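You operate a simulated robot arm through the tools that you are given. There is no shell and no other tool. Be economical: measure what you need, move in short steps, check, and stop when the job is done.

The job below is to be done with a simulated two-armed robot. You get a single attempt, and the scene is never put back.

TASK
Pick up the navy thread cone from the middle shelf of the yarn rack with one hand, pass it to the other hand and put it on the lower shelf of the yarn rack. Open the drawer under the cream overlocker, take the black tin on the lower shelf of the yarn rack and put it away in the inside of the drawer under the cream overlocker and shut the overlocker again. Put the lint ball from the lower shelf of the yarn rack on the yellow tape measure. Take the dark olive thread cone and leave it on the top of the sample cabinet. Take the tube of red snaps on the tall carton by the heap and put it away on the top of the trims bench. The order is free. Set down upright: navy thread cone, dark olive thread cone.
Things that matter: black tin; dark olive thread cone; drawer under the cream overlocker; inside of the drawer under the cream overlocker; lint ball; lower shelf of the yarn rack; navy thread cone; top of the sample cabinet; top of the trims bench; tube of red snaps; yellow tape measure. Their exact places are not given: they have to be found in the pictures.

Only the result counts: the job must be done as asked and must still hold three seconds after the hand-in. Knocking over, shifting, dropping, spilling or breaking anything else fails it.

THE ROBOT
Two 7-joint arms with two-finger parallel grippers on one trunk, on a base that drives. Base frame: it is fixed to the floor where the robot stands at the start and does not move with it; the origin is under the middle of the robot, x ahead of it, y to its left, z up. Readings come in mm, degrees, newtons and seconds.
The left shoulder is at the start at [110, 169, 1501], the right one opposite. With the tool pointing down near the work surface each hand reaches from about 100 to 460 mm from the robot's upright axis, wherever it stands, measured 20 degrees to its own side. Places, roughly: black tin (7x7x3 cm) [500, -500, 600]; dark olive thread cone [-750, 250, 750]; drawer under the cream overlocker [-5100, -600, 700]; inside of the drawer under the cream overlocker [-5100, -700, 700]; lint ball (4x4x3 cm) [500, -700, 600]; lower shelf of the yarn rack [600, -400, 600]; navy thread cone [750, 0, 1000]; top of the sample cabinet (15x40 cm) [460, -1500, 900]; top of the trims bench [-6800, -700, 800]; tube of red snaps [-1250, -1000, 750]; yellow tape measure [750, -750, 500]. Payload 1.57 kg a hand.
The tool frame of a hand sits at the grasp point between the pads (the TCP): z along the fingers, y along the line on which they close. The tips reach 30 mm beyond it. Largest opening 80 mm; finger width 17, thickness 12; the body of the gripper, 40 by 82 mm, starts 80 mm behind the TCP.
Orientation is that of the tool frame in the base frame, as a unit quaternion [w, x, y, z]. With the fingers straight down and closing along the base's y, the tool's x points along the base's -x, its y along +y and its z along -z.

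THE INTERFACE
- The arms move only by the tool move_arm. It takes "left_motion", "right_motion" or both (then of equal length, played together; a hand with none holds still); each is a list of rows, each a list of 7 numbers: the turn, a rotation vector about the base's x, y, z in rad, then the shift along the base's x, y, z in cm, then the finger opening in cm, from 0 to 8. In form: [[ax, ay, az, x, y, z, grip], ...]. A call has 1 to 10 rows; each row is the pose to reach, as a shift and turn from the pose commanded when the call began. A row lasts 0.2 s, in which the tool goes at most 50 mm and 8.6 degrees; a call with a longer step from one row to the next is refused whole, and so is a gripper value outside its range. Where a pose cannot be reached the arm comes as near as it can. A force on the tool above 40 N (or 10 N above the force at the start of the call, whichever is more), or a blocked arm, ends the call early, and 0.2 s more pass. The fingers move at their own pace (about 72 mm/s each) and stop on an object; they squeeze with about 37 N. The grip force told is the motor's: it shows also when the fingers shut on nothing. Time passes only in rows, and 0.2 s behind the last, so rows that repeat a pose let the fingers close. It gives the time, the measured TCP pose, the force on the tool (base axes), the opening and the grip force at its end, in the units of the frame above (readings bear some noise), with the torque about the TCP (base axes, N m) and any sound that the robot's microphone picked up, and new pictures: "views" is both (left out), scene, wrist or none (wrist: the cameras of the hands that moved).
- Cameras (640 x 400 px; columns grow to the right, rows downward): "scene" is now at [96.6, 51, 1670]; the picture's right is [0.89, -0.45, -0.00], its down [-0.42, -0.83, -0.36] and it looks along [0.16, 0.32, -0.93] (base axes); focal length 214 px, centre (320, 200). "left" rides on the left gripper at [72, 7, -122] in its tool frame; the picture's right is [-0.09, 1.00, 0.00], its down [-0.84, -0.08, -0.54] and it looks along [-0.54, -0.05, 0.84] (tool axes); focal length 238 px, centre (320, 200). "right" rides on the right gripper at [72, -7, -122] in its tool frame; the picture's right is [0.09, 1.00, 0.00], its down [-0.84, 0.08, -0.54] and it looks along [-0.54, 0.05, 0.84] (tool axes); focal length 238 px, centre (320, 200).
- move_column(by): slides the trunk up (or, below 0, down) by that many mm; the arms and the scene camera ride with it, the base frame stays. It gives what a move gives, with no picture.
- steer(legs): drives the robot by 1 to 6 legs, each [ahead, left, turn to the left] in mm, mm and degrees, along the robot's own axes; the way and the turn of a leg run together, so that a leg with both is an arc; at most 1500 mm and 180 degrees a leg. The arms and the cameras ride along, it lands a little off, and it stops where it bumps. It gives what a move gives, and a new picture of the scene camera.
- head_to(pan, tilt): turns the head with the scene camera to pan (to the left, within 86 degrees either way) and tilt (down, from -29 to 69), counted from straight ahead of the robot. It gives what a move gives, and a new picture of the scene camera.
- probe_pixels(camera, pixels): for up to 12 pixels [column, row] of the newest picture of that camera ("zoom" is the newest enlarged one), the place [x, y, z] in the base frame of the surface seen there, good to about 2 mm, but the place of the scene camera against the robot may be out by one fixed shift of up to 18 mm in any direction. No time passes.
- inspect(camera, box): a new picture of the part [left, top, right, bottom] of that camera's present view, enlarged. No time passes.
- job_done(): hands the job in; it is judged then, once.

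Go step by step. Measure first, check grasps and placings, and put right what went wrong. The budget is 131 turns and 260 pictures, counting those below and the enlarged ones. Unless the task says otherwise, let go and move clear before handing in, and close with one line.

The tools are called after "Request:" by a JSON object that holds its "name" and its "arguments". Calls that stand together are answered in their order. move_arm: Moves the arms, as the interface text tells. Its arguments: {"type":"object","properties":{"left_motion":{"type":"array","items":{"type":"array","items":{"type":"number"}}},"right_motion":{"type":"array","items":{"type":"array","items":{"type":"number"}}},"views":{"type":"string","enum":["both","scene","wrist","none"]}},"required":[]} The other tools are called the same way: move_column (by) slides the trunk up or down; steer (legs) drives the base; head_to (pan, tilt) turns the head that bears the scene camera; probe_pixels (camera, pixels) gives the place of the surface under pixels of a picture; inspect (camera, box) takes an enlarged picture of a part of a camera's view; job_done () hands the job in.

At the start:

```text
clock: 0.0
left_tool_pos: [432.6, -51.7, 998.8]
left_ee_rot: [0.001, 0.0, 1.0, 0.0]
left_ft_force: [-0.7, -0.1, 0.1]
left_torque: [-0.02, 0.01, -0.01]
left_grip_width: 80.2
left_grasp_force: 0.1
right_tool_pos: [378.5, -507.2, 998.9]
right_ee_rot: [-0.001, 0.001, 1.0, -0.001]
right_ft_force: [-0.4, 0.4, 0.7]
right_torque: [-0.01, 0.0, 0.01]
right_grip_width: 79.9
right_grasp_force: 0.1
trunk travel left (down, up): [-815.0, 75.0]
robot x, y, heading: [-0.9, -0.9, -0.3]
head pan, tilt: [63.2, 68.8]
```

scene: 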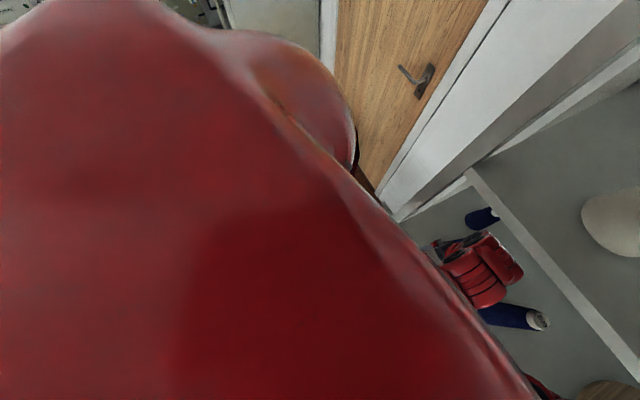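
right: 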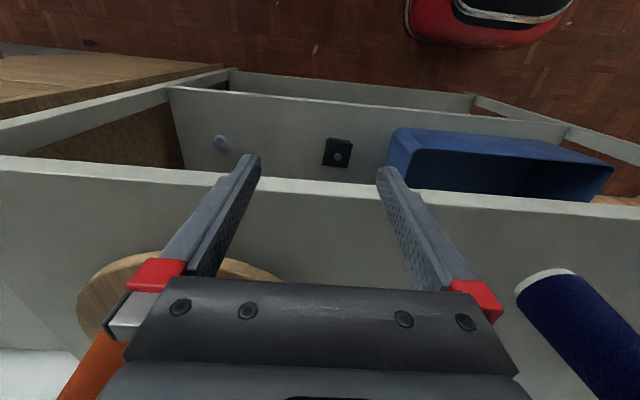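
left: 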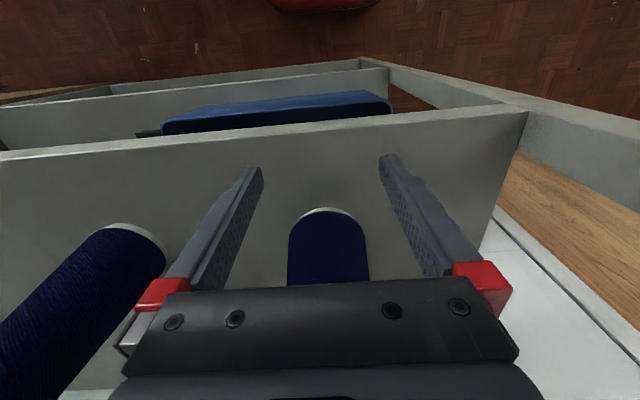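

The scene view is mostly the robot's own arm; the wrist views show the rack with navy cones, the tin and the lint ball. I turn the head ahead to see the rack.

Request:
{"name": "head_to", "arguments": {"pan": -20, "tilt": 45}}

Request:
{"name": "probe_pixels", "arguments": {"camera": "left", "pixels": [[328, 215], [328, 260], [125, 230], [60, 320], [260, 115], [250, 140], [390, 75]]}}

Request:
{"name": "probe_pixels", "arguments": {"camera": "right", "pixels": [[338, 155], [222, 143], [300, 180], [300, 205], [545, 285], [280, 120], [480, 150], [580, 190], [120, 280], [230, 150]]}}

```text
clock: 1.6
left_tool_pos: [432.4, -50.6, 1000.1]
left_ee_rot: [-0.001, 0.001, 1.0, 0.0]
left_ft_force: [0.2, -0.1, -0.4]
left_torque: [0.0, 0.0, 0.01]
left_grip_width: 80.1
left_grasp_force: 0.0
right_tool_pos: [377.2, -507.2, 1000.2]
right_ee_rot: [0.0, -0.001, 1.0, 0.0]
right_ft_force: [0.1, -1.1, -0.2]
right_torque: [0.0, 0.0, -0.03]
right_grip_width: 80.1
right_grasp_force: 0.1
trunk travel left (down, up): [-815.0, 75.0]
robot x, y, heading: [-2.8, 1.8, -0.0]
head pan, tilt: [-20.0, 45.0]
```

scene: 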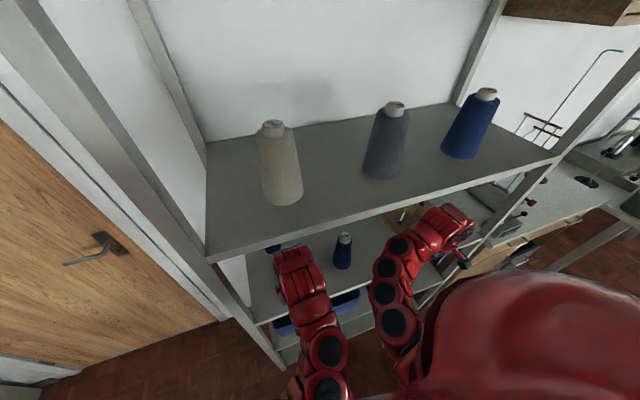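

```text
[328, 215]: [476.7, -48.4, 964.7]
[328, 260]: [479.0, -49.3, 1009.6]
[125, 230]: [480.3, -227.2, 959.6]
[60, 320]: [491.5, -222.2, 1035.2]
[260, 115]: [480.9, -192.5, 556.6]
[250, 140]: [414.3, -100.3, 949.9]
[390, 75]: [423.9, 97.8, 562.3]
```

```text
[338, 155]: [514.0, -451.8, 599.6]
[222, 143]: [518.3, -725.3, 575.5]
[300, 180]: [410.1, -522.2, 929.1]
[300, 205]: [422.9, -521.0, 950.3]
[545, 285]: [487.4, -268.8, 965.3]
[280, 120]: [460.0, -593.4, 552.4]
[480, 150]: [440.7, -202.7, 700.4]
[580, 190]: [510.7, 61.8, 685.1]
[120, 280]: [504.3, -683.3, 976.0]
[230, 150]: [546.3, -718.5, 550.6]
```

Two navy-ish things stand on the middle shelf near (480,-50) and (490,-225). I look closer at them, and lower the view.

Request:
{"name": "inspect", "arguments": {"camera": "scene", "box": [240, 200, 480, 350]}}

Request:
{"name": "inspect", "arguments": {"camera": "left", "box": [0, 150, 400, 400]}}

Request:
{"name": "probe_pixels", "arguments": {"camera": "scene", "pixels": [[343, 240], [342, 262], [275, 248], [300, 220], [215, 250], [555, 155], [420, 130], [360, 240], [265, 300], [380, 180], [280, 180], [470, 130]]}}

```text
2.67 times, centred on (360, 275) of scene
```

zoom: 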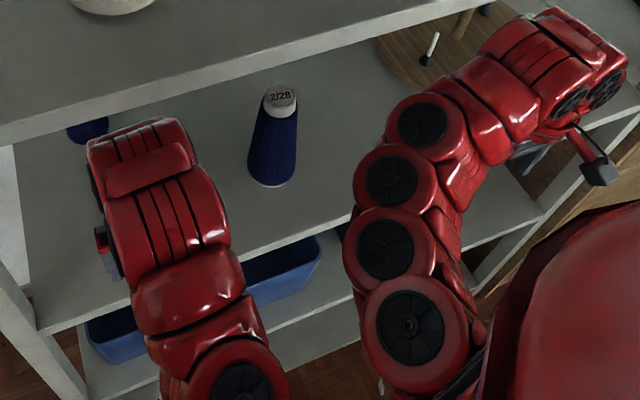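

```text
1.60 times, centred on (200, 275) of left
```

zoom: 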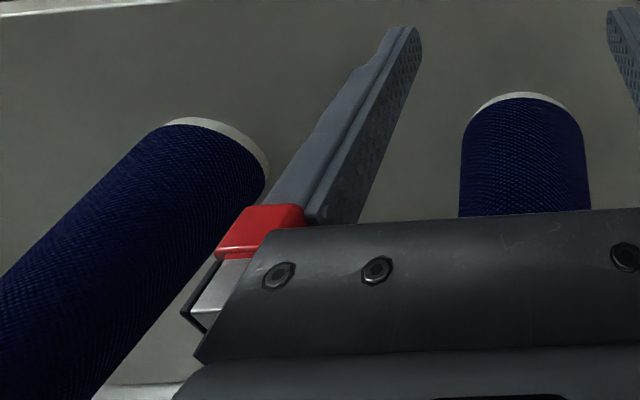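

```text
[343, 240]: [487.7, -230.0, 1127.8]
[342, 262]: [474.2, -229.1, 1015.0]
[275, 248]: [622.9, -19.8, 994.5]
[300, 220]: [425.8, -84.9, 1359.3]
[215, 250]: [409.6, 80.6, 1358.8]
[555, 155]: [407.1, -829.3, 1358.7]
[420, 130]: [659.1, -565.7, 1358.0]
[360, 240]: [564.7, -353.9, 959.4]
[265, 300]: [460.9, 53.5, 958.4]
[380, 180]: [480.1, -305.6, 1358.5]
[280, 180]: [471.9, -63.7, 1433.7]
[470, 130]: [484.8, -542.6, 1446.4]
```

Cone with label "2/28" at y≈-230, another behind the left arm at y≈-50, and perhaps one at (623,-20). I pull both hands back to clear the view.

Request:
{"name": "move_arm", "arguments": {"left_motion": [[0, 0, 0, -4, 0, 0, 8], [0, 0, 0, -8, 2, 0, 8], [0, 0, 0, -12, 5, 0, 8], [0, 0, 0, -15, 9, 0, 8], [0, 0, 0, -17, 13, 0, 8], [0, 0, 0, -18, 17, 0, 8]], "right_motion": [[0, 0, 0, -4, 0, 0, 8], [0, 0, 0, -8, 0, 0, 8], [0, 0, 0, -12, 0, 0, 8], [0, 0, 0, -15, 0, 0, 8], [0, 0, 0, -17, 0, 0, 8], [0, 0, 0, -18, 0, 0, 8]], "views": "both"}}

Request:
{"name": "head_to", "arguments": {"pan": 0, "tilt": 50}}

```text
clock: 3.0
left_tool_pos: [380.8, 37.6, 1006.2]
left_ee_rot: [-0.003, -0.001, 1.0, 0.001]
left_ft_force: [0.0, 1.2, 0.2]
left_torque: [-0.04, 0.08, 0.0]
left_grip_width: 79.8
left_grasp_force: 0.0
left hand out of reach, approached as far as the arm can: row 3, 4, 5, 6
right_tool_pos: [199.9, -505.9, 1000.7]
right_ee_rot: [0.0, -0.001, 1.0, -0.001]
right_ft_force: [0.6, 0.1, -0.9]
right_torque: [0.03, 0.04, 0.0]
right_grip_width: 80.0
right_grasp_force: 0.1
trunk travel left (down, up): [-815.0, 75.0]
robot x, y, heading: [-1.1, -1.8, 0.2]
head pan, tilt: [-20.0, 45.0]
```

scene: 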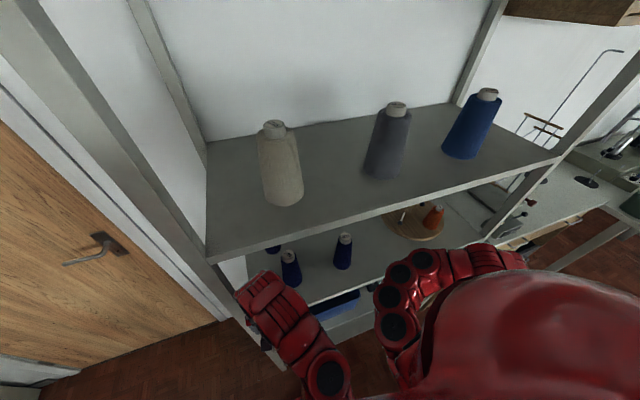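
right: 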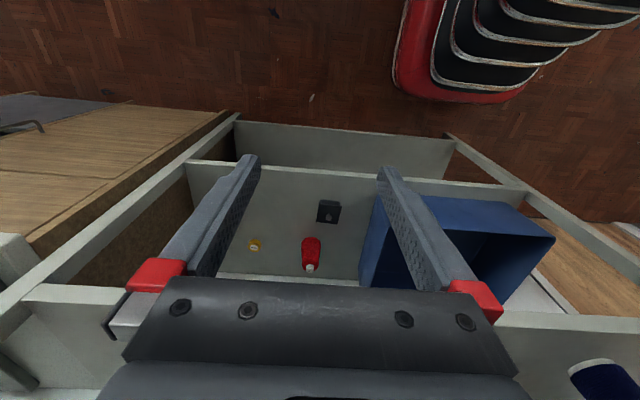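
left: 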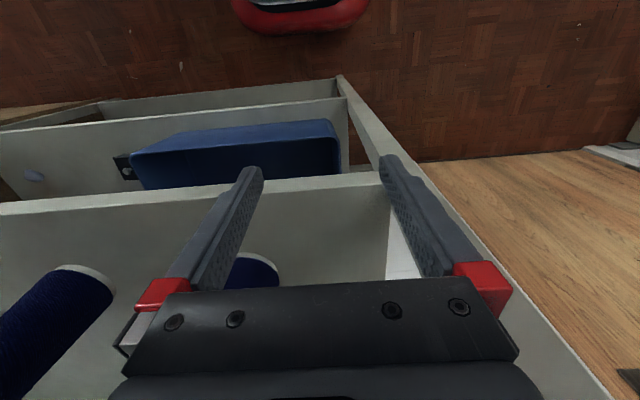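

```text
clock: 3.8
left_tool_pos: [375.8, 34.8, 1006.7]
left_ee_rot: [-0.001, 0.0, 1.0, 0.002]
left_ft_force: [0.6, 0.0, 0.1]
left_torque: [0.0, 0.02, 0.01]
left_grip_width: 80.3
left_grasp_force: 0.1
right_tool_pos: [196.8, -507.9, 999.5]
right_ee_rot: [0.0, 0.0, 1.0, 0.0]
right_ft_force: [-0.3, -0.2, 0.0]
right_torque: [0.03, 0.0, -0.03]
right_grip_width: 79.9
right_grasp_force: 0.2
trunk travel left (down, up): [-815.0, 75.0]
robot x, y, heading: [1.0, -2.7, 0.3]
head pan, tilt: [0.0, 50.0]
```

scene: 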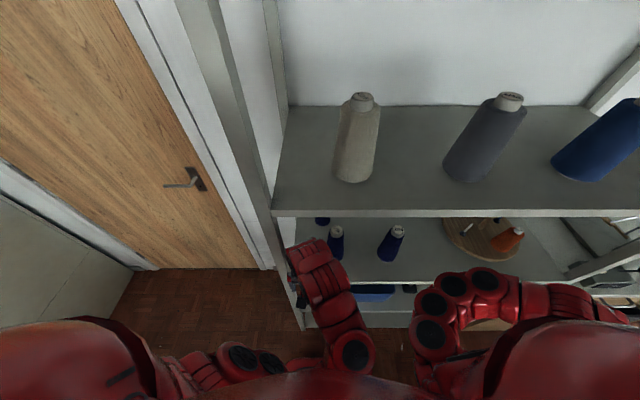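

Three blue cones on the middle shelf: (336,240), (391,242), (322,220). I zoom to compare their colours.

Request:
{"name": "inspect", "arguments": {"camera": "scene", "box": [290, 205, 450, 305]}}

Request:
{"name": "inspect", "arguments": {"camera": "right", "box": [180, 110, 560, 300]}}

Request:
{"name": "probe_pixels", "arguments": {"camera": "right", "pixels": [[328, 211], [255, 246], [311, 250], [280, 280], [280, 175], [450, 210], [480, 290], [300, 130], [255, 240]]}}

Request:
{"name": "probe_pixels", "arguments": {"camera": "left", "pixels": [[33, 176], [250, 270], [60, 280], [122, 170], [250, 150], [300, 195]]}}

```text
4.00 times, centred on (370, 255) of scene
```

zoom: 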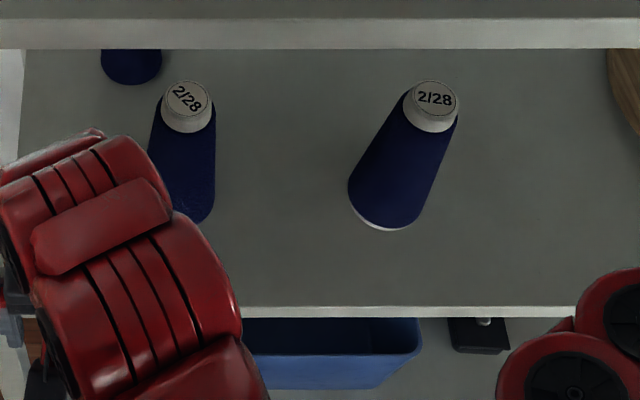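

```text
1.68 times, centred on (370, 205) of right
```

zoom: 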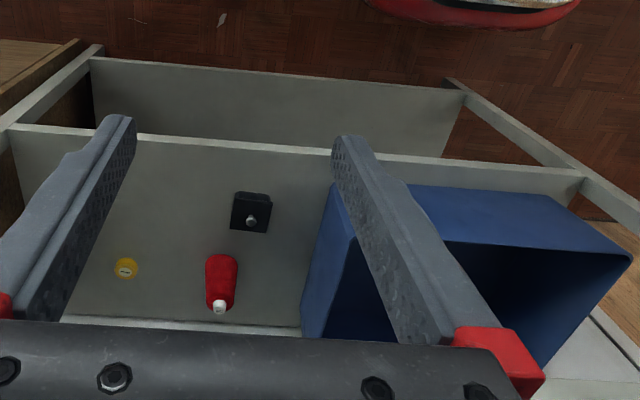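

```text
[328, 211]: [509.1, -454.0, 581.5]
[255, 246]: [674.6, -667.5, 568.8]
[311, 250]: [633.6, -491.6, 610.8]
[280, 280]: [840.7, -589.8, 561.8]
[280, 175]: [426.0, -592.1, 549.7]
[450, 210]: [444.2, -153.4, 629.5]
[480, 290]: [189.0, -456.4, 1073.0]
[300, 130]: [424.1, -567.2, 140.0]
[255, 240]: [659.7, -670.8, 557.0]
```

```text
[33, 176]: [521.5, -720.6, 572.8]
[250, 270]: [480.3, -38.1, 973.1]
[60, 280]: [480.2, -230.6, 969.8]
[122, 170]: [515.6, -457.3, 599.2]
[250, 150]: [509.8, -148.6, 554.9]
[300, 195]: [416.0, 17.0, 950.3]
```

By the rounded hint [750,0,1000], the rear cone (blob at (322,220), about (650,-20)) is likely the navy one. I look around before backing off.

Request:
{"name": "head_to", "arguments": {"pan": 86, "tilt": 30}}

Request:
{"name": "head_to", "arguments": {"pan": -86, "tilt": 30}}

```text
clock: 5.4
left_tool_pos: [377.2, 35.7, 1006.0]
left_ee_rot: [-0.002, -0.001, 1.0, 0.002]
left_ft_force: [0.4, 0.9, 0.1]
left_torque: [0.01, 0.01, -0.02]
left_grip_width: 80.1
left_grasp_force: 0.1
right_tool_pos: [199.3, -507.9, 1001.3]
right_ee_rot: [0.001, 0.0, 1.0, -0.001]
right_ft_force: [-1.3, 0.3, -0.9]
right_torque: [0.01, 0.02, 0.0]
right_grip_width: 79.9
right_grasp_force: 0.1
trunk travel left (down, up): [-815.0, 75.0]
robot x, y, heading: [3.2, -0.7, -0.3]
head pan, tilt: [85.9, 30.0]
```

scene: 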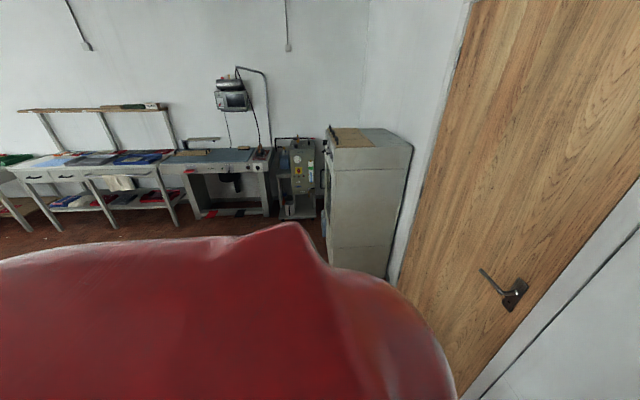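

```text
clock: 8.0
left_tool_pos: [377.1, 35.8, 1007.1]
left_ee_rot: [-0.002, 0.001, 1.0, 0.002]
left_ft_force: [0.1, 0.8, 0.0]
left_torque: [0.0, 0.02, 0.01]
left_grip_width: 80.2
left_grasp_force: 0.0
right_tool_pos: [197.1, -507.9, 1000.9]
right_ee_rot: [-0.001, 0.0, 1.0, 0.001]
right_ft_force: [-0.5, -0.3, -0.7]
right_torque: [0.01, 0.01, -0.01]
right_grip_width: 79.9
right_grasp_force: 0.1
trunk travel left (down, up): [-815.0, 75.0]
robot x, y, heading: [0.3, -2.6, -0.1]
head pan, tilt: [-85.9, 30.0]
```

scene: 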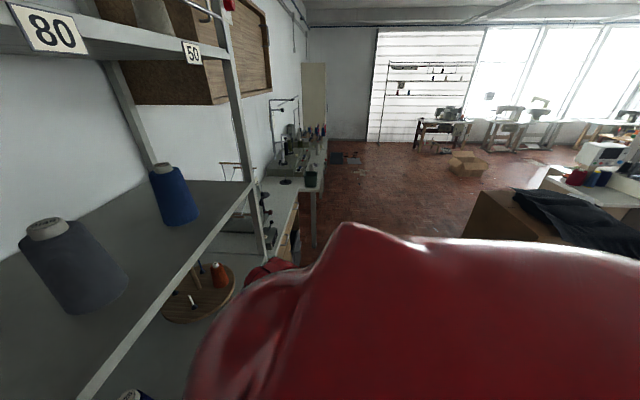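

A carton heaped with dark fabric is at (500,215) right-behind. I probe distances before moving.

Request:
{"name": "probe_pixels", "arguments": {"camera": "scene", "pixels": [[490, 195], [475, 230], [540, 225], [620, 250], [570, 165], [300, 215], [290, 170], [460, 240], [350, 215], [310, 180], [630, 190], [470, 165]]}}

Request:
{"name": "inspect", "arguments": {"camera": "scene", "box": [460, 90, 640, 260]}}

```text
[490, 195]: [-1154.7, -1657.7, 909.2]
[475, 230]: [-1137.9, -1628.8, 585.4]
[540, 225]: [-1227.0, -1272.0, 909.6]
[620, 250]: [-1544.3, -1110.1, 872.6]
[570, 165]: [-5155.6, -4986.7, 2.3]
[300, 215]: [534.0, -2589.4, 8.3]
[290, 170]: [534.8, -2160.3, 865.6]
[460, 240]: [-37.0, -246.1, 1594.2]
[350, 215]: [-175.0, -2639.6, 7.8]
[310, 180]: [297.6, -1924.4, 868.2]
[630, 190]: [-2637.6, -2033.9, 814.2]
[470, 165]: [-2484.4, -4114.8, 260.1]
```

```text
2.35 times, centred on (550, 175) of scene
```

zoom: 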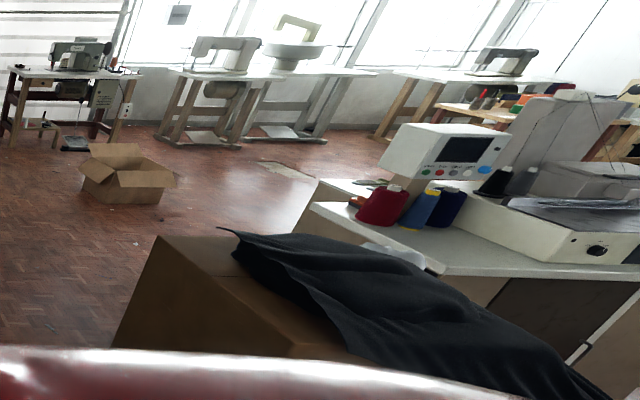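

Backing 120 mm and turning right 80° to see what stands behind.

Request:
{"name": "steer", "arguments": {"legs": [[-120, 0, 0], [0, 0, -80]]}}

Request:
{"name": "head_to", "arguments": {"pan": -80, "tilt": 35}}

Request:
{"name": "head_to", "arguments": {"pan": -30, "tilt": 25}}

```text
clock: 12.7
left_tool_pos: [-25.0, -366.3, 1006.3]
left_ee_rot: [0.0, 0.648, 0.762, 0.002]
left_ft_force: [-0.1, 0.1, -0.4]
left_torque: [0.01, -0.01, 0.04]
left_grip_width: 79.8
left_grasp_force: 0.1
right_tool_pos: [-590.4, -277.0, 1000.3]
right_ee_rot: [0.0, 0.648, 0.762, 0.0]
right_ft_force: [0.8, -0.4, 0.3]
right_torque: [-0.01, 0.0, -0.02]
right_grip_width: 80.1
right_grasp_force: 0.0
trunk travel left (down, up): [-815.0, 75.0]
robot x, y, heading: [-119.5, -1.7, -80.7]
head pan, tilt: [-85.9, 30.0]
```

scene: 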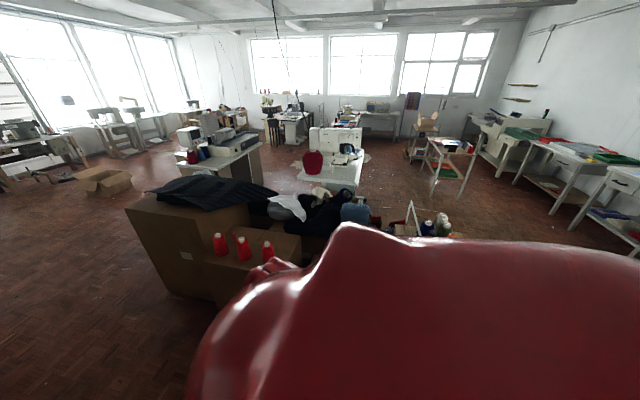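

```text
clock: 13.4
left_tool_pos: [-24.1, -366.5, 1006.9]
left_ee_rot: [0.0, 0.648, 0.762, 0.002]
left_ft_force: [0.2, -0.5, 0.3]
left_torque: [0.0, 0.01, -0.02]
left_grip_width: 80.1
left_grasp_force: 0.1
right_tool_pos: [-589.7, -276.8, 999.4]
right_ee_rot: [0.001, 0.648, 0.762, 0.0]
right_ft_force: [-0.4, 0.2, -0.1]
right_torque: [-0.02, 0.02, 0.01]
right_grip_width: 79.8
right_grasp_force: 0.1
trunk travel left (down, up): [-815.0, 75.0]
robot x, y, heading: [-119.6, 2.3, -80.5]
head pan, tilt: [-80.0, 35.0]
```

scene: 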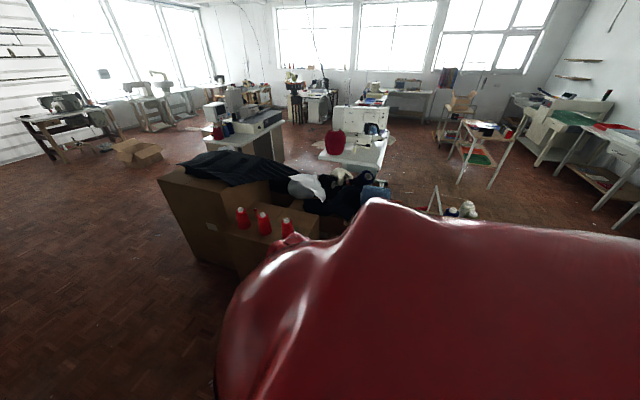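

```text
clock: 14.6
left_tool_pos: [-25.0, -367.4, 1005.1]
left_ee_rot: [0.0, 0.648, 0.762, 0.002]
left_ft_force: [0.1, 0.0, -0.3]
left_torque: [0.02, 0.03, 0.0]
left_grip_width: 80.2
left_grasp_force: 0.1
right_tool_pos: [-590.6, -276.8, 1000.2]
right_ee_rot: [0.0, 0.647, 0.762, 0.0]
right_ft_force: [-0.5, -0.5, -0.2]
right_torque: [-0.01, -0.01, 0.01]
right_grip_width: 80.0
right_grasp_force: 0.2
trunk travel left (down, up): [-815.0, 75.0]
robot x, y, heading: [-121.2, 3.5, -80.6]
head pan, tilt: [-30.0, 25.0]
```

scene: 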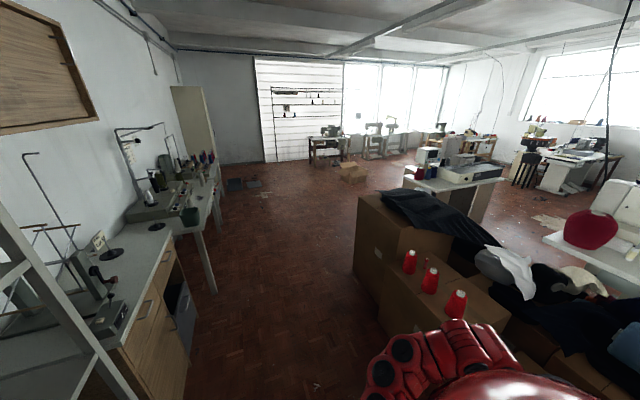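

Three red items stand on the carton at (410,262),(430,280),(455,303), and the cabinet is at lower left. Zoom and probe.

Request:
{"name": "inspect", "arguments": {"camera": "scene", "box": [340, 180, 640, 370]}}

Request:
{"name": "inspect", "arguments": {"camera": "scene", "box": [0, 100, 260, 400]}}

Request:
{"name": "probe_pixels", "arguments": {"camera": "scene", "pixels": [[410, 262], [430, 280], [455, 303], [420, 300], [470, 330], [380, 215], [150, 260], [70, 330], [140, 300], [110, 255], [185, 330], [130, 345]]}}

```text
2.11 times, centred on (490, 275) of scene
```

zoom: 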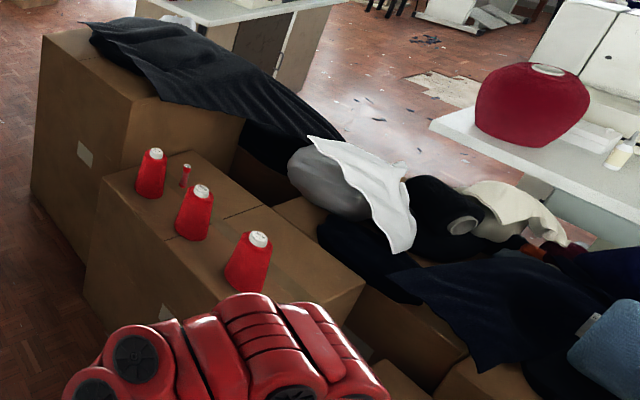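

```text
1.33 times, centred on (130, 250) of scene
```

zoom: 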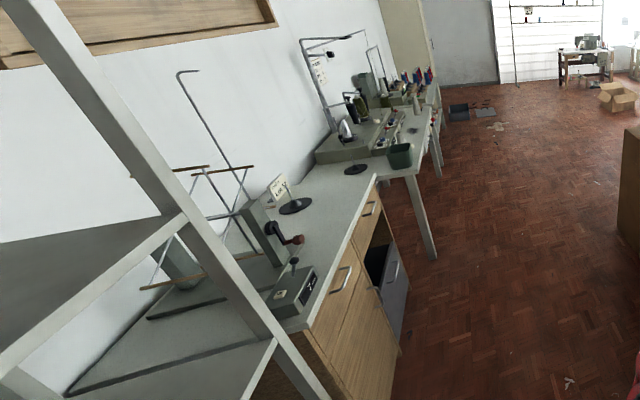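

```text
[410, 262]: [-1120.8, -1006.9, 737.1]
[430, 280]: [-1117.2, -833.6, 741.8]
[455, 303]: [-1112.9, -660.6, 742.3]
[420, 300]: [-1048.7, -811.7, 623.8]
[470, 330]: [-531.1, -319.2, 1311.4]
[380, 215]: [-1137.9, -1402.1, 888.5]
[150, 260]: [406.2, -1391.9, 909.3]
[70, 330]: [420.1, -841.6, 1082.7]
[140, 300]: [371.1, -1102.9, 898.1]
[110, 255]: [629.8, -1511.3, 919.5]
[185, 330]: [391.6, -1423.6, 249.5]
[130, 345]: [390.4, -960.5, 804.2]
```

The snaps tube is the small thing between the red cones, near (428,263). I drive forward a bit then turn right to find the olive cone safely.

Request:
{"name": "steer", "arguments": {"legs": [[450, 0, 0], [0, 0, -70]]}}

Request:
{"name": "head_to", "arguments": {"pan": -40, "tilt": 25}}

```text
clock: 20.3
left_tool_pos: [-361.2, -648.1, 1005.1]
left_ee_rot: [0.002, 0.968, 0.253, 0.002]
left_ft_force: [0.1, -0.7, -0.2]
left_torque: [0.0, 0.0, 0.02]
left_grip_width: 80.1
left_grasp_force: 0.1
right_tool_pos: [-472.2, -87.2, 1001.2]
right_ee_rot: [0.001, 0.968, 0.252, 0.0]
right_ft_force: [0.1, 0.5, 0.5]
right_torque: [-0.01, 0.01, 0.03]
right_grip_width: 80.2
right_grasp_force: 0.0
trunk travel left (down, up): [-815.0, 75.0]
robot x, y, heading: [-53.8, -435.6, -150.9]
head pan, tilt: [-30.0, 25.0]
```

scene: 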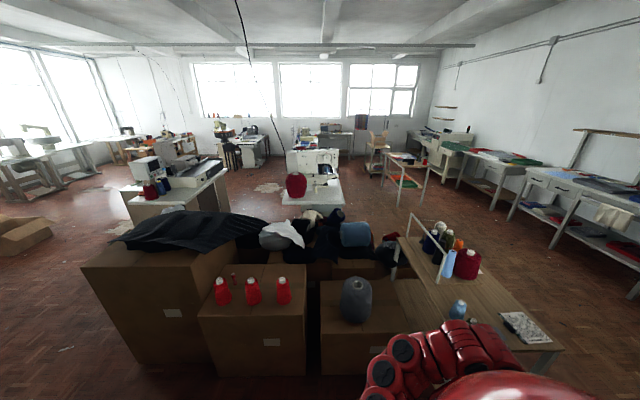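

```text
clock: 21.0
left_tool_pos: [-362.4, -648.8, 1007.8]
left_ee_rot: [0.002, 0.968, 0.251, 0.002]
left_ft_force: [0.2, 0.5, 1.0]
left_torque: [0.02, -0.03, -0.01]
left_grip_width: 80.2
left_grasp_force: 0.1
right_tool_pos: [-470.9, -86.0, 999.5]
right_ee_rot: [0.0, 0.968, 0.251, 0.0]
right_ft_force: [0.0, -0.3, 0.3]
right_torque: [0.02, 0.02, 0.02]
right_grip_width: 80.0
right_grasp_force: 0.0
trunk travel left (down, up): [-815.0, 75.0]
robot x, y, heading: [-50.1, -433.2, -150.7]
head pan, tilt: [-40.0, 25.0]
```

scene: 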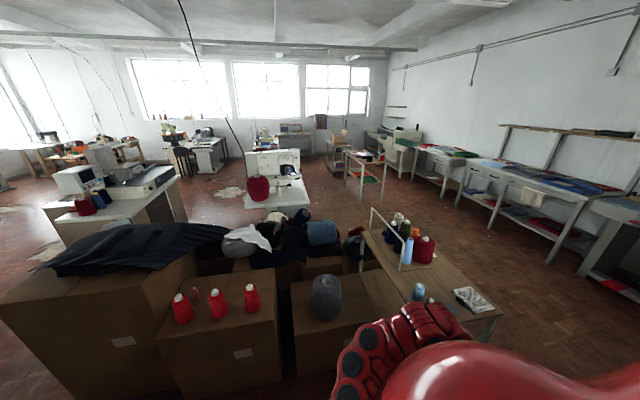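

I see a table with cones at right (400,240) and a large gray cone on a carton (326,297). Zoom in and probe.

Request:
{"name": "inspect", "arguments": {"camera": "scene", "box": [270, 190, 510, 340]}}

Request:
{"name": "inspect", "arguments": {"camera": "scene", "box": [160, 100, 400, 230]}}

Request:
{"name": "probe_pixels", "arguments": {"camera": "scene", "pixels": [[275, 205], [425, 250], [395, 232], [418, 292], [474, 300], [440, 280], [327, 295], [498, 312], [375, 215], [210, 160], [335, 140], [360, 240]]}}

```text
2.67 times, centred on (390, 265) of scene
```

zoom: 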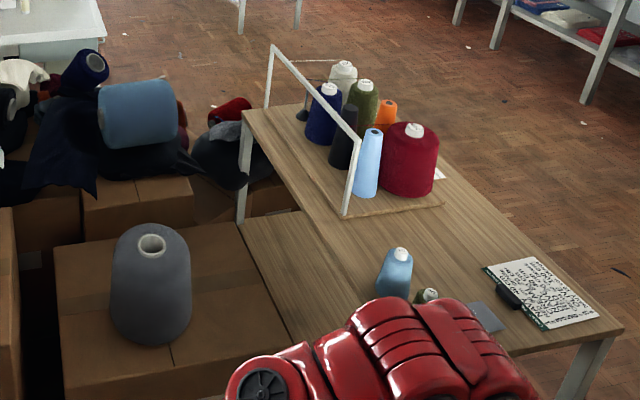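

```text
2.67 times, centred on (280, 165) of scene
```

zoom: 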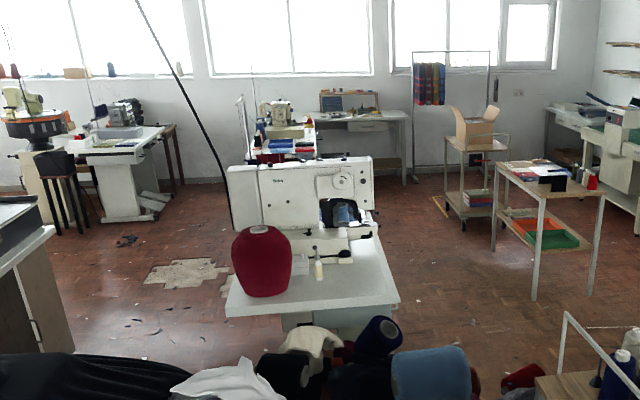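

```text
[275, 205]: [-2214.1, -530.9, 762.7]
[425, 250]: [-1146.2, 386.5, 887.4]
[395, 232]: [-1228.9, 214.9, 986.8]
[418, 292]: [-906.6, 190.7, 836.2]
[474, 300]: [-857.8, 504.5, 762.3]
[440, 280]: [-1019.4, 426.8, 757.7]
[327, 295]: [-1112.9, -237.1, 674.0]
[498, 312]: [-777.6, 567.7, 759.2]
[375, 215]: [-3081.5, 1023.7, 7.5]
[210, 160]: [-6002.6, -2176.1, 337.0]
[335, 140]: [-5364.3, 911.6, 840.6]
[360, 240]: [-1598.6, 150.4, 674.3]
```

The small olive cone is at about (430,302), just behind the arm at the near edge of the table (~(-800,220)). I turn to face the table squarely and come alongside.

Request:
{"name": "steer", "arguments": {"legs": [[0, 0, -29], [150, -484, 0]]}}

Request:
{"name": "head_to", "arguments": {"pan": -15, "tilt": 45}}

```text
clock: 25.4
left_tool_pos: [-576.1, 14.7, 1007.5]
left_ee_rot: [0.001, 1.0, 0.0, 0.002]
left_ft_force: [-0.2, 0.9, -0.2]
left_torque: [-0.01, -0.03, 0.02]
left_grip_width: 79.9
left_grasp_force: 0.0
right_tool_pos: [-396.3, 558.0, 1000.3]
right_ee_rot: [0.0, 1.0, 0.0, -0.001]
right_ft_force: [1.2, 0.2, 0.1]
right_torque: [0.01, 0.0, -0.01]
right_grip_width: 80.1
right_grasp_force: 0.0
trunk travel left (down, up): [-815.0, 75.0]
robot x, y, heading: [-198.7, 48.2, 179.7]
head pan, tilt: [-40.0, 25.0]
```

scene: 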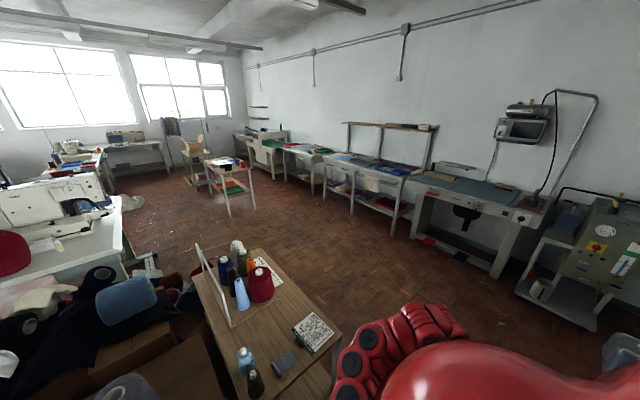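

```text
clock: 26.3
left_tool_pos: [-576.1, 14.8, 1006.9]
left_ee_rot: [0.002, 1.0, 0.0, 0.001]
left_ft_force: [-0.2, -0.6, -0.1]
left_torque: [0.01, 0.0, 0.03]
left_grip_width: 80.2
left_grasp_force: 0.0
right_tool_pos: [-396.0, 558.0, 1000.3]
right_ee_rot: [0.0, 1.0, -0.001, 0.0]
right_ft_force: [0.7, -0.9, -0.3]
right_torque: [0.03, -0.02, 0.01]
right_grip_width: 80.0
right_grasp_force: 0.1
trunk travel left (down, up): [-815.0, 75.0]
robot x, y, heading: [-198.0, 47.4, 179.6]
head pan, tilt: [-15.0, 45.0]
```

scene: 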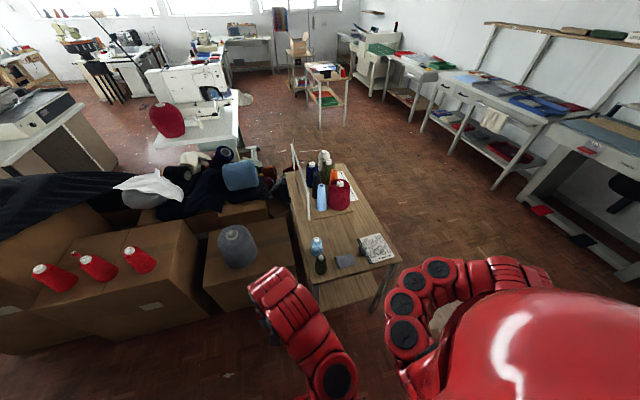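

Request:
{"name": "inspect", "arguments": {"camera": "scene", "box": [270, 210, 410, 310]}}

Request:
{"name": "probe_pixels", "arguments": {"camera": "scene", "pixels": [[321, 265], [320, 256], [322, 272], [322, 280], [343, 262], [395, 258], [316, 245], [340, 280], [360, 290], [313, 285]]}}

```text
4.00 times, centred on (340, 260) of scene
```

zoom: 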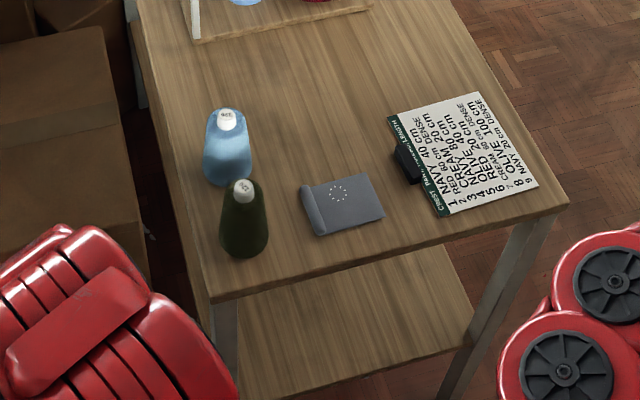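

```text
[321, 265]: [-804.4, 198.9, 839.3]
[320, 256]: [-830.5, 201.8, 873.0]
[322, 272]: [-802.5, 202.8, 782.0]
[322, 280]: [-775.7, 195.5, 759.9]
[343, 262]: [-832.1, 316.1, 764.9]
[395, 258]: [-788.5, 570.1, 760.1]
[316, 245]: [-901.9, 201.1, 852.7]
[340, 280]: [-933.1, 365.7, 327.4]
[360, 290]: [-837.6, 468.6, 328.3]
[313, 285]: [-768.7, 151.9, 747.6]
```

Olive cone at zoom (243,220), the light blue one just behind. Probe its shape precisely.

Request:
{"name": "probe_pixels", "arguments": {"camera": "zoom", "pixels": [[243, 188], [243, 182], [228, 215], [258, 215], [222, 240], [266, 240], [243, 215], [243, 240], [243, 253], [243, 265], [228, 120], [228, 180]]}}

```text
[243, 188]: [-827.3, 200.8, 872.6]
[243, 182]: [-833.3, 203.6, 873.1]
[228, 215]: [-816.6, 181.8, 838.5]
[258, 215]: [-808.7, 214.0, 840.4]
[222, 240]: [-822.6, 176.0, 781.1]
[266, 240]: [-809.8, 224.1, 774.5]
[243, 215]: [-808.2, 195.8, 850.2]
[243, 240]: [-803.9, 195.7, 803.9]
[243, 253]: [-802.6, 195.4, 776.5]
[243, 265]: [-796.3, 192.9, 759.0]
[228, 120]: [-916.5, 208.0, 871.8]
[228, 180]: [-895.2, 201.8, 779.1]
```

Olive centre ≈(-830,201), top ≈865, table ≈752 (camera z about +8). I come 170 mm closer.

Request:
{"name": "steer", "arguments": {"legs": [[170, 0, 0]]}}

Request:
{"name": "move_arm", "arguments": {"right_motion": [[0, 0, 0, -2, -4, 0, 8], [0, 0, 0, -5, -8, 0, 8], [0, 0, 0, -8, -12, 0, 8], [0, 0, 0, -11, -16, 0, 8], [0, 0, 0, -14, -20, 0, 8], [0, 0, 0, -17, -24, 0, 8], [0, 0, 0, -19, -28, 0, 8], [0, 0, 0, -20, -30, 0, 8]], "views": "both"}}

```text
clock: 27.7
left_tool_pos: [-742.4, 14.4, 1007.2]
left_ee_rot: [0.002, 1.0, 0.0, 0.001]
left_ft_force: [-0.1, -0.3, 0.5]
left_torque: [0.02, -0.01, 0.0]
left_grip_width: 80.0
left_grasp_force: 0.1
right_tool_pos: [-562.6, 558.8, 1000.2]
right_ee_rot: [0.0, 1.0, 0.0, 0.0]
right_ft_force: [-1.1, -0.3, 0.1]
right_torque: [0.0, 0.02, 0.01]
right_grip_width: 80.0
right_grasp_force: 0.1
trunk travel left (down, up): [-815.0, 75.0]
robot x, y, heading: [-362.8, 49.7, 179.8]
head pan, tilt: [-15.0, 45.0]
```

scene: 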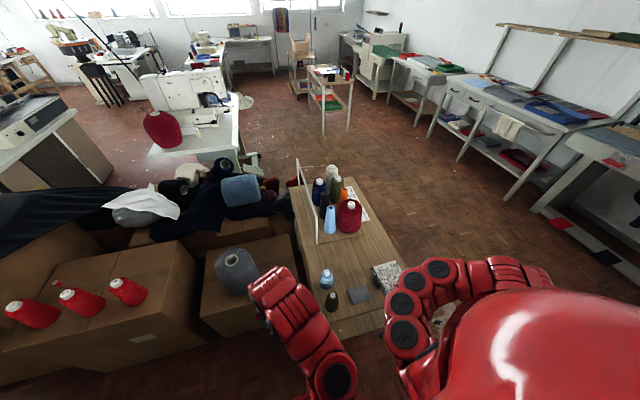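

```text
clock: 29.4
left_tool_pos: [-741.8, 10.8, 1004.1]
left_ee_rot: [-0.002, 1.0, 0.009, 0.005]
left_ft_force: [0.6, 1.2, -0.6]
left_torque: [-0.02, 0.02, 0.02]
left_grip_width: 79.9
left_grasp_force: 0.0
right_tool_pos: [-698.4, 431.3, 1044.7]
right_ee_rot: [-0.021, 0.994, -0.11, 0.0]
right_ft_force: [-0.3, -0.1, 0.3]
right_torque: [0.06, -0.01, -0.02]
right_grip_width: 79.9
right_grasp_force: 0.1
right hand out of reach, approached as far as the arm can: row 3, 4, 5, 6, 7, 8
trunk travel left (down, up): [-815.0, 75.0]
robot x, y, heading: [-364.3, 51.2, 179.9]
head pan, tilt: [-15.0, 45.0]
stopped in row 8 (right hand): the arm was blocked; the commanded pose is now the measured one
```

scene: 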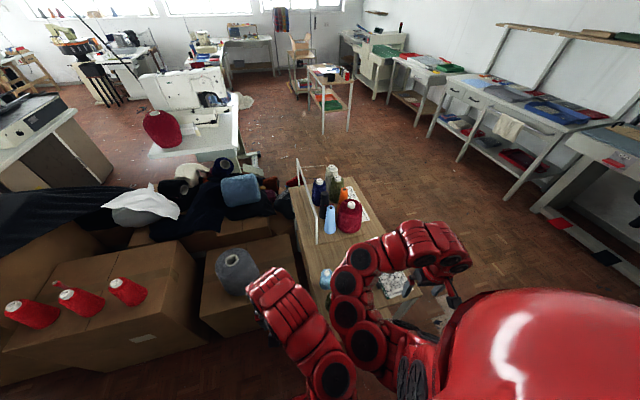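
right: 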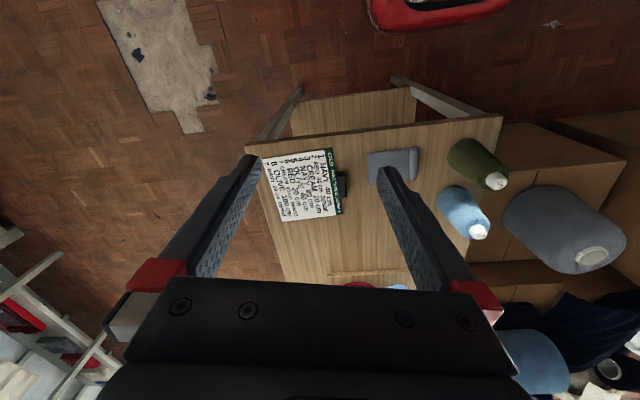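

The right arm got blocked, likely by the left arm in its way. I park the left hand out to its own side.

Request:
{"name": "move_arm", "arguments": {"left_motion": [[0, 0, 0, 0, -4.5, 0, 8], [0, 0, 0, 0, -9, 0, 8], [0, 0, 0, 0, -13.5, 0, 8], [0, 0, 0, 1, -18, 0, 8], [0, 0, 0, 3, -22, 0, 8], [0, 0, 0, 6, -26, 0, 8], [0, 0, 0, 9, -30, 0, 8], [0, 0, 0, 12, -34, 0, 8], [0, 0, 0, 15, -38, 0, 8], [0, 0, 0, 18, -42, 0, 8]], "views": "scene"}}

```text
clock: 31.6
left_tool_pos: [-562.1, -407.7, 1003.9]
left_ee_rot: [-0.003, 1.0, 0.004, 0.004]
left_ft_force: [-0.2, -0.5, -0.6]
left_torque: [0.04, 0.03, 0.0]
left_grip_width: 80.0
left_grasp_force: 0.0
left hand out of reach, approached as far as the arm can: row 1, 2, 3, 4, 5, 6, 7, 8, 9
right_tool_pos: [-699.4, 427.9, 1044.7]
right_ee_rot: [-0.019, 0.994, -0.107, 0.0]
right_ft_force: [0.4, -0.1, 0.5]
right_torque: [0.0, 0.02, 0.0]
right_grip_width: 79.9
right_grasp_force: 0.0
trunk travel left (down, up): [-815.0, 75.0]
robot x, y, heading: [-365.2, 51.9, 179.8]
head pan, tilt: [-15.0, 45.0]
```

scene: 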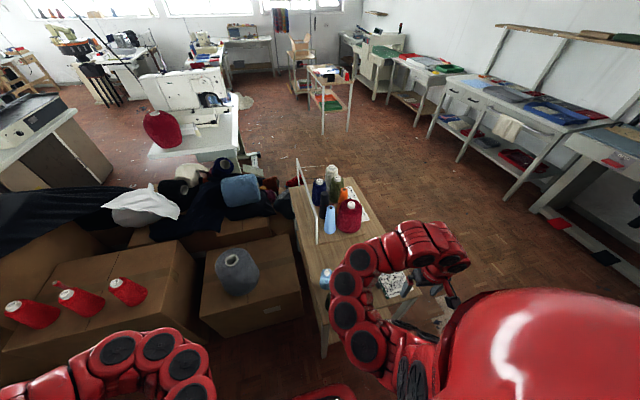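

The arm is too folded at this height; raising the trunk 75 mm, then lowering the hand over the cone.

Request:
{"name": "move_column", "arguments": {"by": 75}}

Request:
{"name": "move_arm", "arguments": {"right_motion": [[0, 0, 0.1, -2, -2, -4, 8], [0, 0, 0.2, -4, -5, -8, 8], [0, 0, 0.214, -6, -9, -11, 8], [0, 0, 0.214, -8, -13, -13, 8], [0, 0, 0.214, -10, -17, -13, 8], [0, 0, 0.214, -12, -20.5, -13, 8], [0, 0, 0.214, -13, -22.5, -13, 8], [0, 0, 0.214, -13, -22.5, -13, 8]], "views": "both"}}

```text
clock: 32.7
left_tool_pos: [-562.9, -407.5, 1079.8]
left_ee_rot: [-0.001, 1.0, 0.005, 0.004]
left_ft_force: [-0.6, -0.3, 0.0]
left_torque: [0.01, -0.01, 0.01]
left_grip_width: 80.1
left_grasp_force: 0.1
right_tool_pos: [-699.9, 428.7, 1118.6]
right_ee_rot: [-0.017, 0.994, -0.106, 0.0]
right_ft_force: [0.2, 1.1, 0.4]
right_torque: [0.01, -0.01, -0.01]
right_grip_width: 80.1
right_grasp_force: 0.1
trunk travel left (down, up): [-890.0, 0.0]
robot x, y, heading: [-364.5, 54.0, 180.0]
head pan, tilt: [-15.0, 45.0]
```

```text
refused: row 2 steps farther than a row can; nothing moved
```

Request:
{"name": "move_arm", "arguments": {"right_motion": [[0, 0, 0.1, -1.5, -2, -4, 8], [0, 0, 0.2, -3, -4, -8, 8], [0, 0, 0.214, -5, -7, -11, 8], [0, 0, 0.214, -7, -11, -13, 8], [0, 0, 0.214, -9, -15, -14, 8], [0, 0, 0.214, -11, -19, -14, 8], [0, 0, 0.214, -13, -22.5, -14, 8], [0, 0, 0.214, -13, -22.5, -14, 8]], "views": "both"}}

```text
clock: 34.5
left_tool_pos: [-562.9, -407.3, 1079.5]
left_ee_rot: [0.0, 1.0, 0.005, 0.005]
left_ft_force: [-0.4, 0.3, 0.6]
left_torque: [-0.01, -0.03, -0.01]
left_grip_width: 80.0
left_grasp_force: 0.0
right_tool_pos: [-829.6, 204.2, 977.5]
right_ee_rot: [-0.017, 1.0, 0.001, -0.002]
right_ft_force: [0.6, -0.3, -0.3]
right_torque: [-0.02, -0.01, -0.03]
right_grip_width: 79.9
right_grasp_force: 0.0
trunk travel left (down, up): [-890.0, 0.0]
robot x, y, heading: [-363.9, 48.3, 179.9]
head pan, tilt: [-15.0, 45.0]
```

scene: 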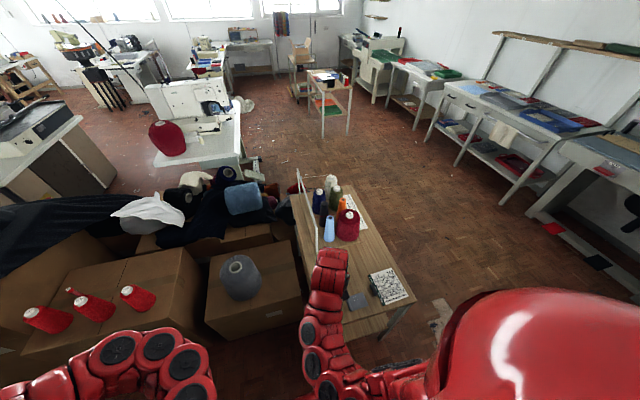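
right: 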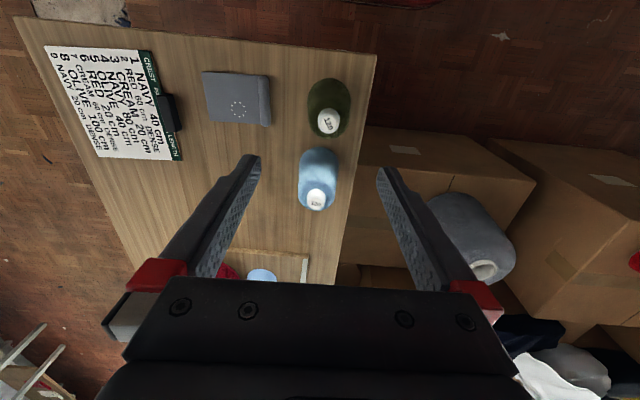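

Hand is up above; the olive cone is at wrist pixel (328,110). Probe it with the wrist camera for exactness.

Request:
{"name": "probe_pixels", "arguments": {"camera": "right", "pixels": [[328, 122], [324, 113], [334, 130], [312, 95], [348, 95], [330, 82], [330, 100], [290, 110], [315, 198], [318, 160]]}}

```text
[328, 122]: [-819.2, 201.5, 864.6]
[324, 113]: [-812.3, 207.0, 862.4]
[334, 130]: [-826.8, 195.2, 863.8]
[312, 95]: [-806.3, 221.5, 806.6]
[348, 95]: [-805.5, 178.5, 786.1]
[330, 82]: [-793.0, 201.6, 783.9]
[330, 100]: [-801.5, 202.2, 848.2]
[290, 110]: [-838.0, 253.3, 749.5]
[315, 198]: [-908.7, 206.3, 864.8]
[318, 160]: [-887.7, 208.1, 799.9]
```

Olive centre (-820,201.5), top 864. I centre the hand over it and descend to z≈828, then close.

Request:
{"name": "move_arm", "arguments": {"right_motion": [[0, 0, 0, 1, -0.3, -2, 8], [0, 0, 0, 1, -0.3, -6, 8], [0, 0, 0, 1, -0.3, -10, 8], [0, 0, 0, 1, -0.3, -13, 8], [0, 0, 0, 1, -0.3, -15, 8], [0, 0, 0, 1, -0.3, -15, 8], [0, 0, 0, 1, -0.3, -15, 2], [0, 0, 0, 1, -0.3, -15, 0], [0, 0, 0, 1, -0.3, -15, 0], [0, 0, 0, 1, -0.3, -15, 0]], "views": "wrist"}}

```text
clock: 36.7
left_tool_pos: [-562.0, -406.6, 1079.9]
left_ee_rot: [0.0, 1.0, 0.005, 0.005]
left_ft_force: [0.8, -0.4, 0.4]
left_torque: [0.0, 0.01, -0.02]
left_grip_width: 80.0
left_grasp_force: 0.1
right_tool_pos: [-818.5, 201.9, 826.8]
right_ee_rot: [-0.017, 1.0, -0.001, -0.002]
right_ft_force: [-0.3, 0.1, 0.6]
right_torque: [-0.01, -0.01, 0.02]
right_grip_width: 49.7
right_grasp_force: 37.1
trunk travel left (down, up): [-890.0, 0.0]
robot x, y, heading: [-365.9, 49.7, 179.9]
head pan, tilt: [-15.0, 45.0]
```

right: 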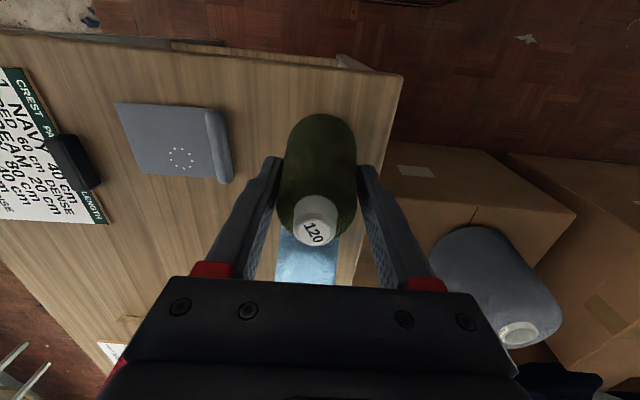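

Gripped at 49.7 mm. Lift 17 cm and see the cone in hand.

Request:
{"name": "move_arm", "arguments": {"right_motion": [[0, 0, 0, 0, 0, 4, 0], [0, 0, 0, 0, 0, 8.5, 0], [0, 0, 0, 0, 0, 13, 0], [0, 0, 0, 0, 0, 15, 0], [0, 0, 0, 0, 0, 15, 0]], "views": "wrist"}}

Request:
{"name": "steer", "arguments": {"legs": [[-100, 0, 0], [0, 775, 0], [0, 775, 0]]}}

```text
clock: 37.9
left_tool_pos: [-562.2, -406.0, 1079.3]
left_ee_rot: [0.0, 1.0, 0.006, 0.004]
left_ft_force: [-0.8, 0.5, 0.5]
left_torque: [-0.02, -0.01, 0.01]
left_grip_width: 79.9
left_grasp_force: 0.0
right_tool_pos: [-820.3, 201.6, 977.5]
right_ee_rot: [-0.017, 1.0, 0.0, -0.001]
right_ft_force: [0.4, 0.4, -1.0]
right_torque: [0.0, -0.03, -0.04]
right_grip_width: 49.6
right_grasp_force: 36.0
trunk travel left (down, up): [-890.0, 0.0]
robot x, y, heading: [-365.7, 48.2, 179.9]
head pan, tilt: [-15.0, 45.0]
```

right: 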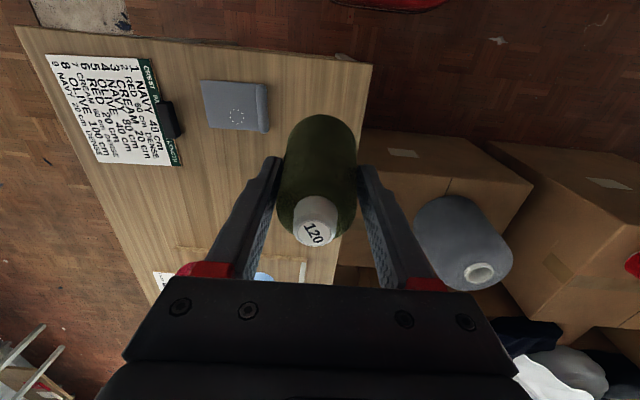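

```text
clock: 46.6
left_tool_pos: [-471.2, -1948.9, 1080.6]
left_ee_rot: [0.0, 1.0, 0.001, 0.005]
left_ft_force: [-1.1, 0.2, 0.0]
left_torque: [0.0, -0.03, 0.0]
left_grip_width: 80.2
left_grasp_force: 0.0
right_tool_pos: [-724.9, -1338.2, 977.3]
right_ee_rot: [-0.017, 1.0, -0.003, -0.002]
right_ft_force: [0.2, -0.4, -0.7]
right_torque: [-0.03, -0.01, 0.02]
right_grip_width: 49.3
right_grasp_force: 36.7
trunk travel left (down, up): [-890.0, 0.0]
robot x, y, heading: [-270.4, -1493.0, 179.8]
head pan, tilt: [-15.0, 45.0]
```

scene: 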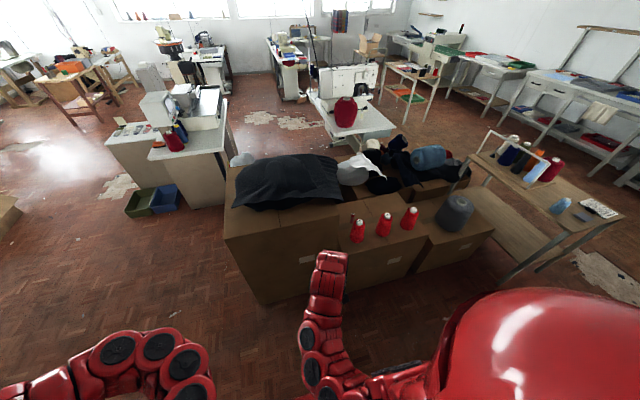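

Open floor here. Rotate 180° to face the cabinet.

Request:
{"name": "steer", "arguments": {"legs": [[0, 0, 180]]}}

Request:
{"name": "head_to", "arguments": {"pan": 0, "tilt": 45}}

```text
clock: 54.4
left_tool_pos: [-78.5, -1033.7, 1079.0]
left_ee_rot: [-0.004, -0.008, 1.0, 0.001]
left_ft_force: [0.7, 0.1, 0.3]
left_torque: [-0.02, 0.01, 0.0]
left_grip_width: 80.1
left_grasp_force: 0.1
right_tool_pos: [181.9, -1639.7, 977.6]
right_ee_rot: [0.002, -0.004, 1.0, -0.017]
right_ft_force: [1.1, -0.6, -0.5]
right_torque: [0.0, 0.03, -0.02]
right_grip_width: 49.4
right_grasp_force: 37.5
trunk travel left (down, up): [-890.0, 0.0]
robot x, y, heading: [-268.9, -1492.6, 0.1]
head pan, tilt: [-15.0, 45.0]
```

scene: 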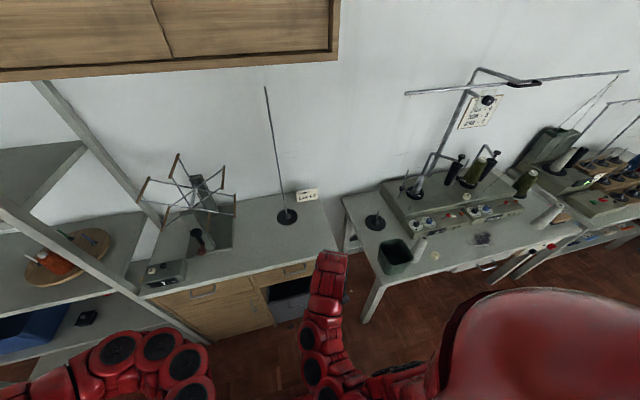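

```text
clock: 55.1
left_tool_pos: [-78.2, -1033.8, 1079.4]
left_ee_rot: [-0.004, -0.008, 1.0, -0.001]
left_ft_force: [-0.2, 0.3, -0.6]
left_torque: [-0.02, 0.01, -0.01]
left_grip_width: 79.9
left_grasp_force: 0.0
right_tool_pos: [182.3, -1640.5, 976.7]
right_ee_rot: [0.002, -0.004, 1.0, -0.017]
right_ft_force: [-0.2, 0.4, -1.1]
right_torque: [0.0, 0.02, 0.0]
right_grip_width: 49.2
right_grasp_force: 37.6
trunk travel left (down, up): [-890.0, 0.0]
robot x, y, heading: [-273.5, -1488.4, 0.2]
head pan, tilt: [0.0, 45.0]
```

scene: 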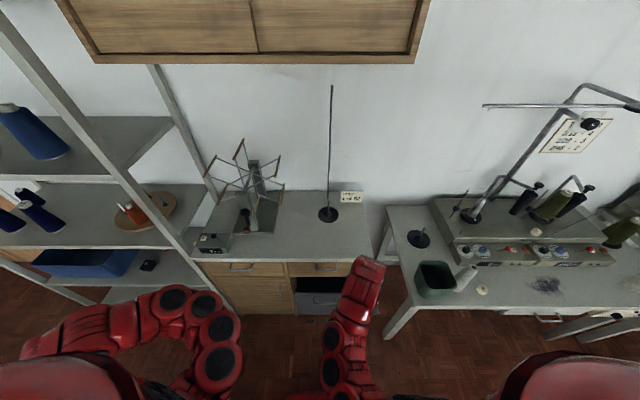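

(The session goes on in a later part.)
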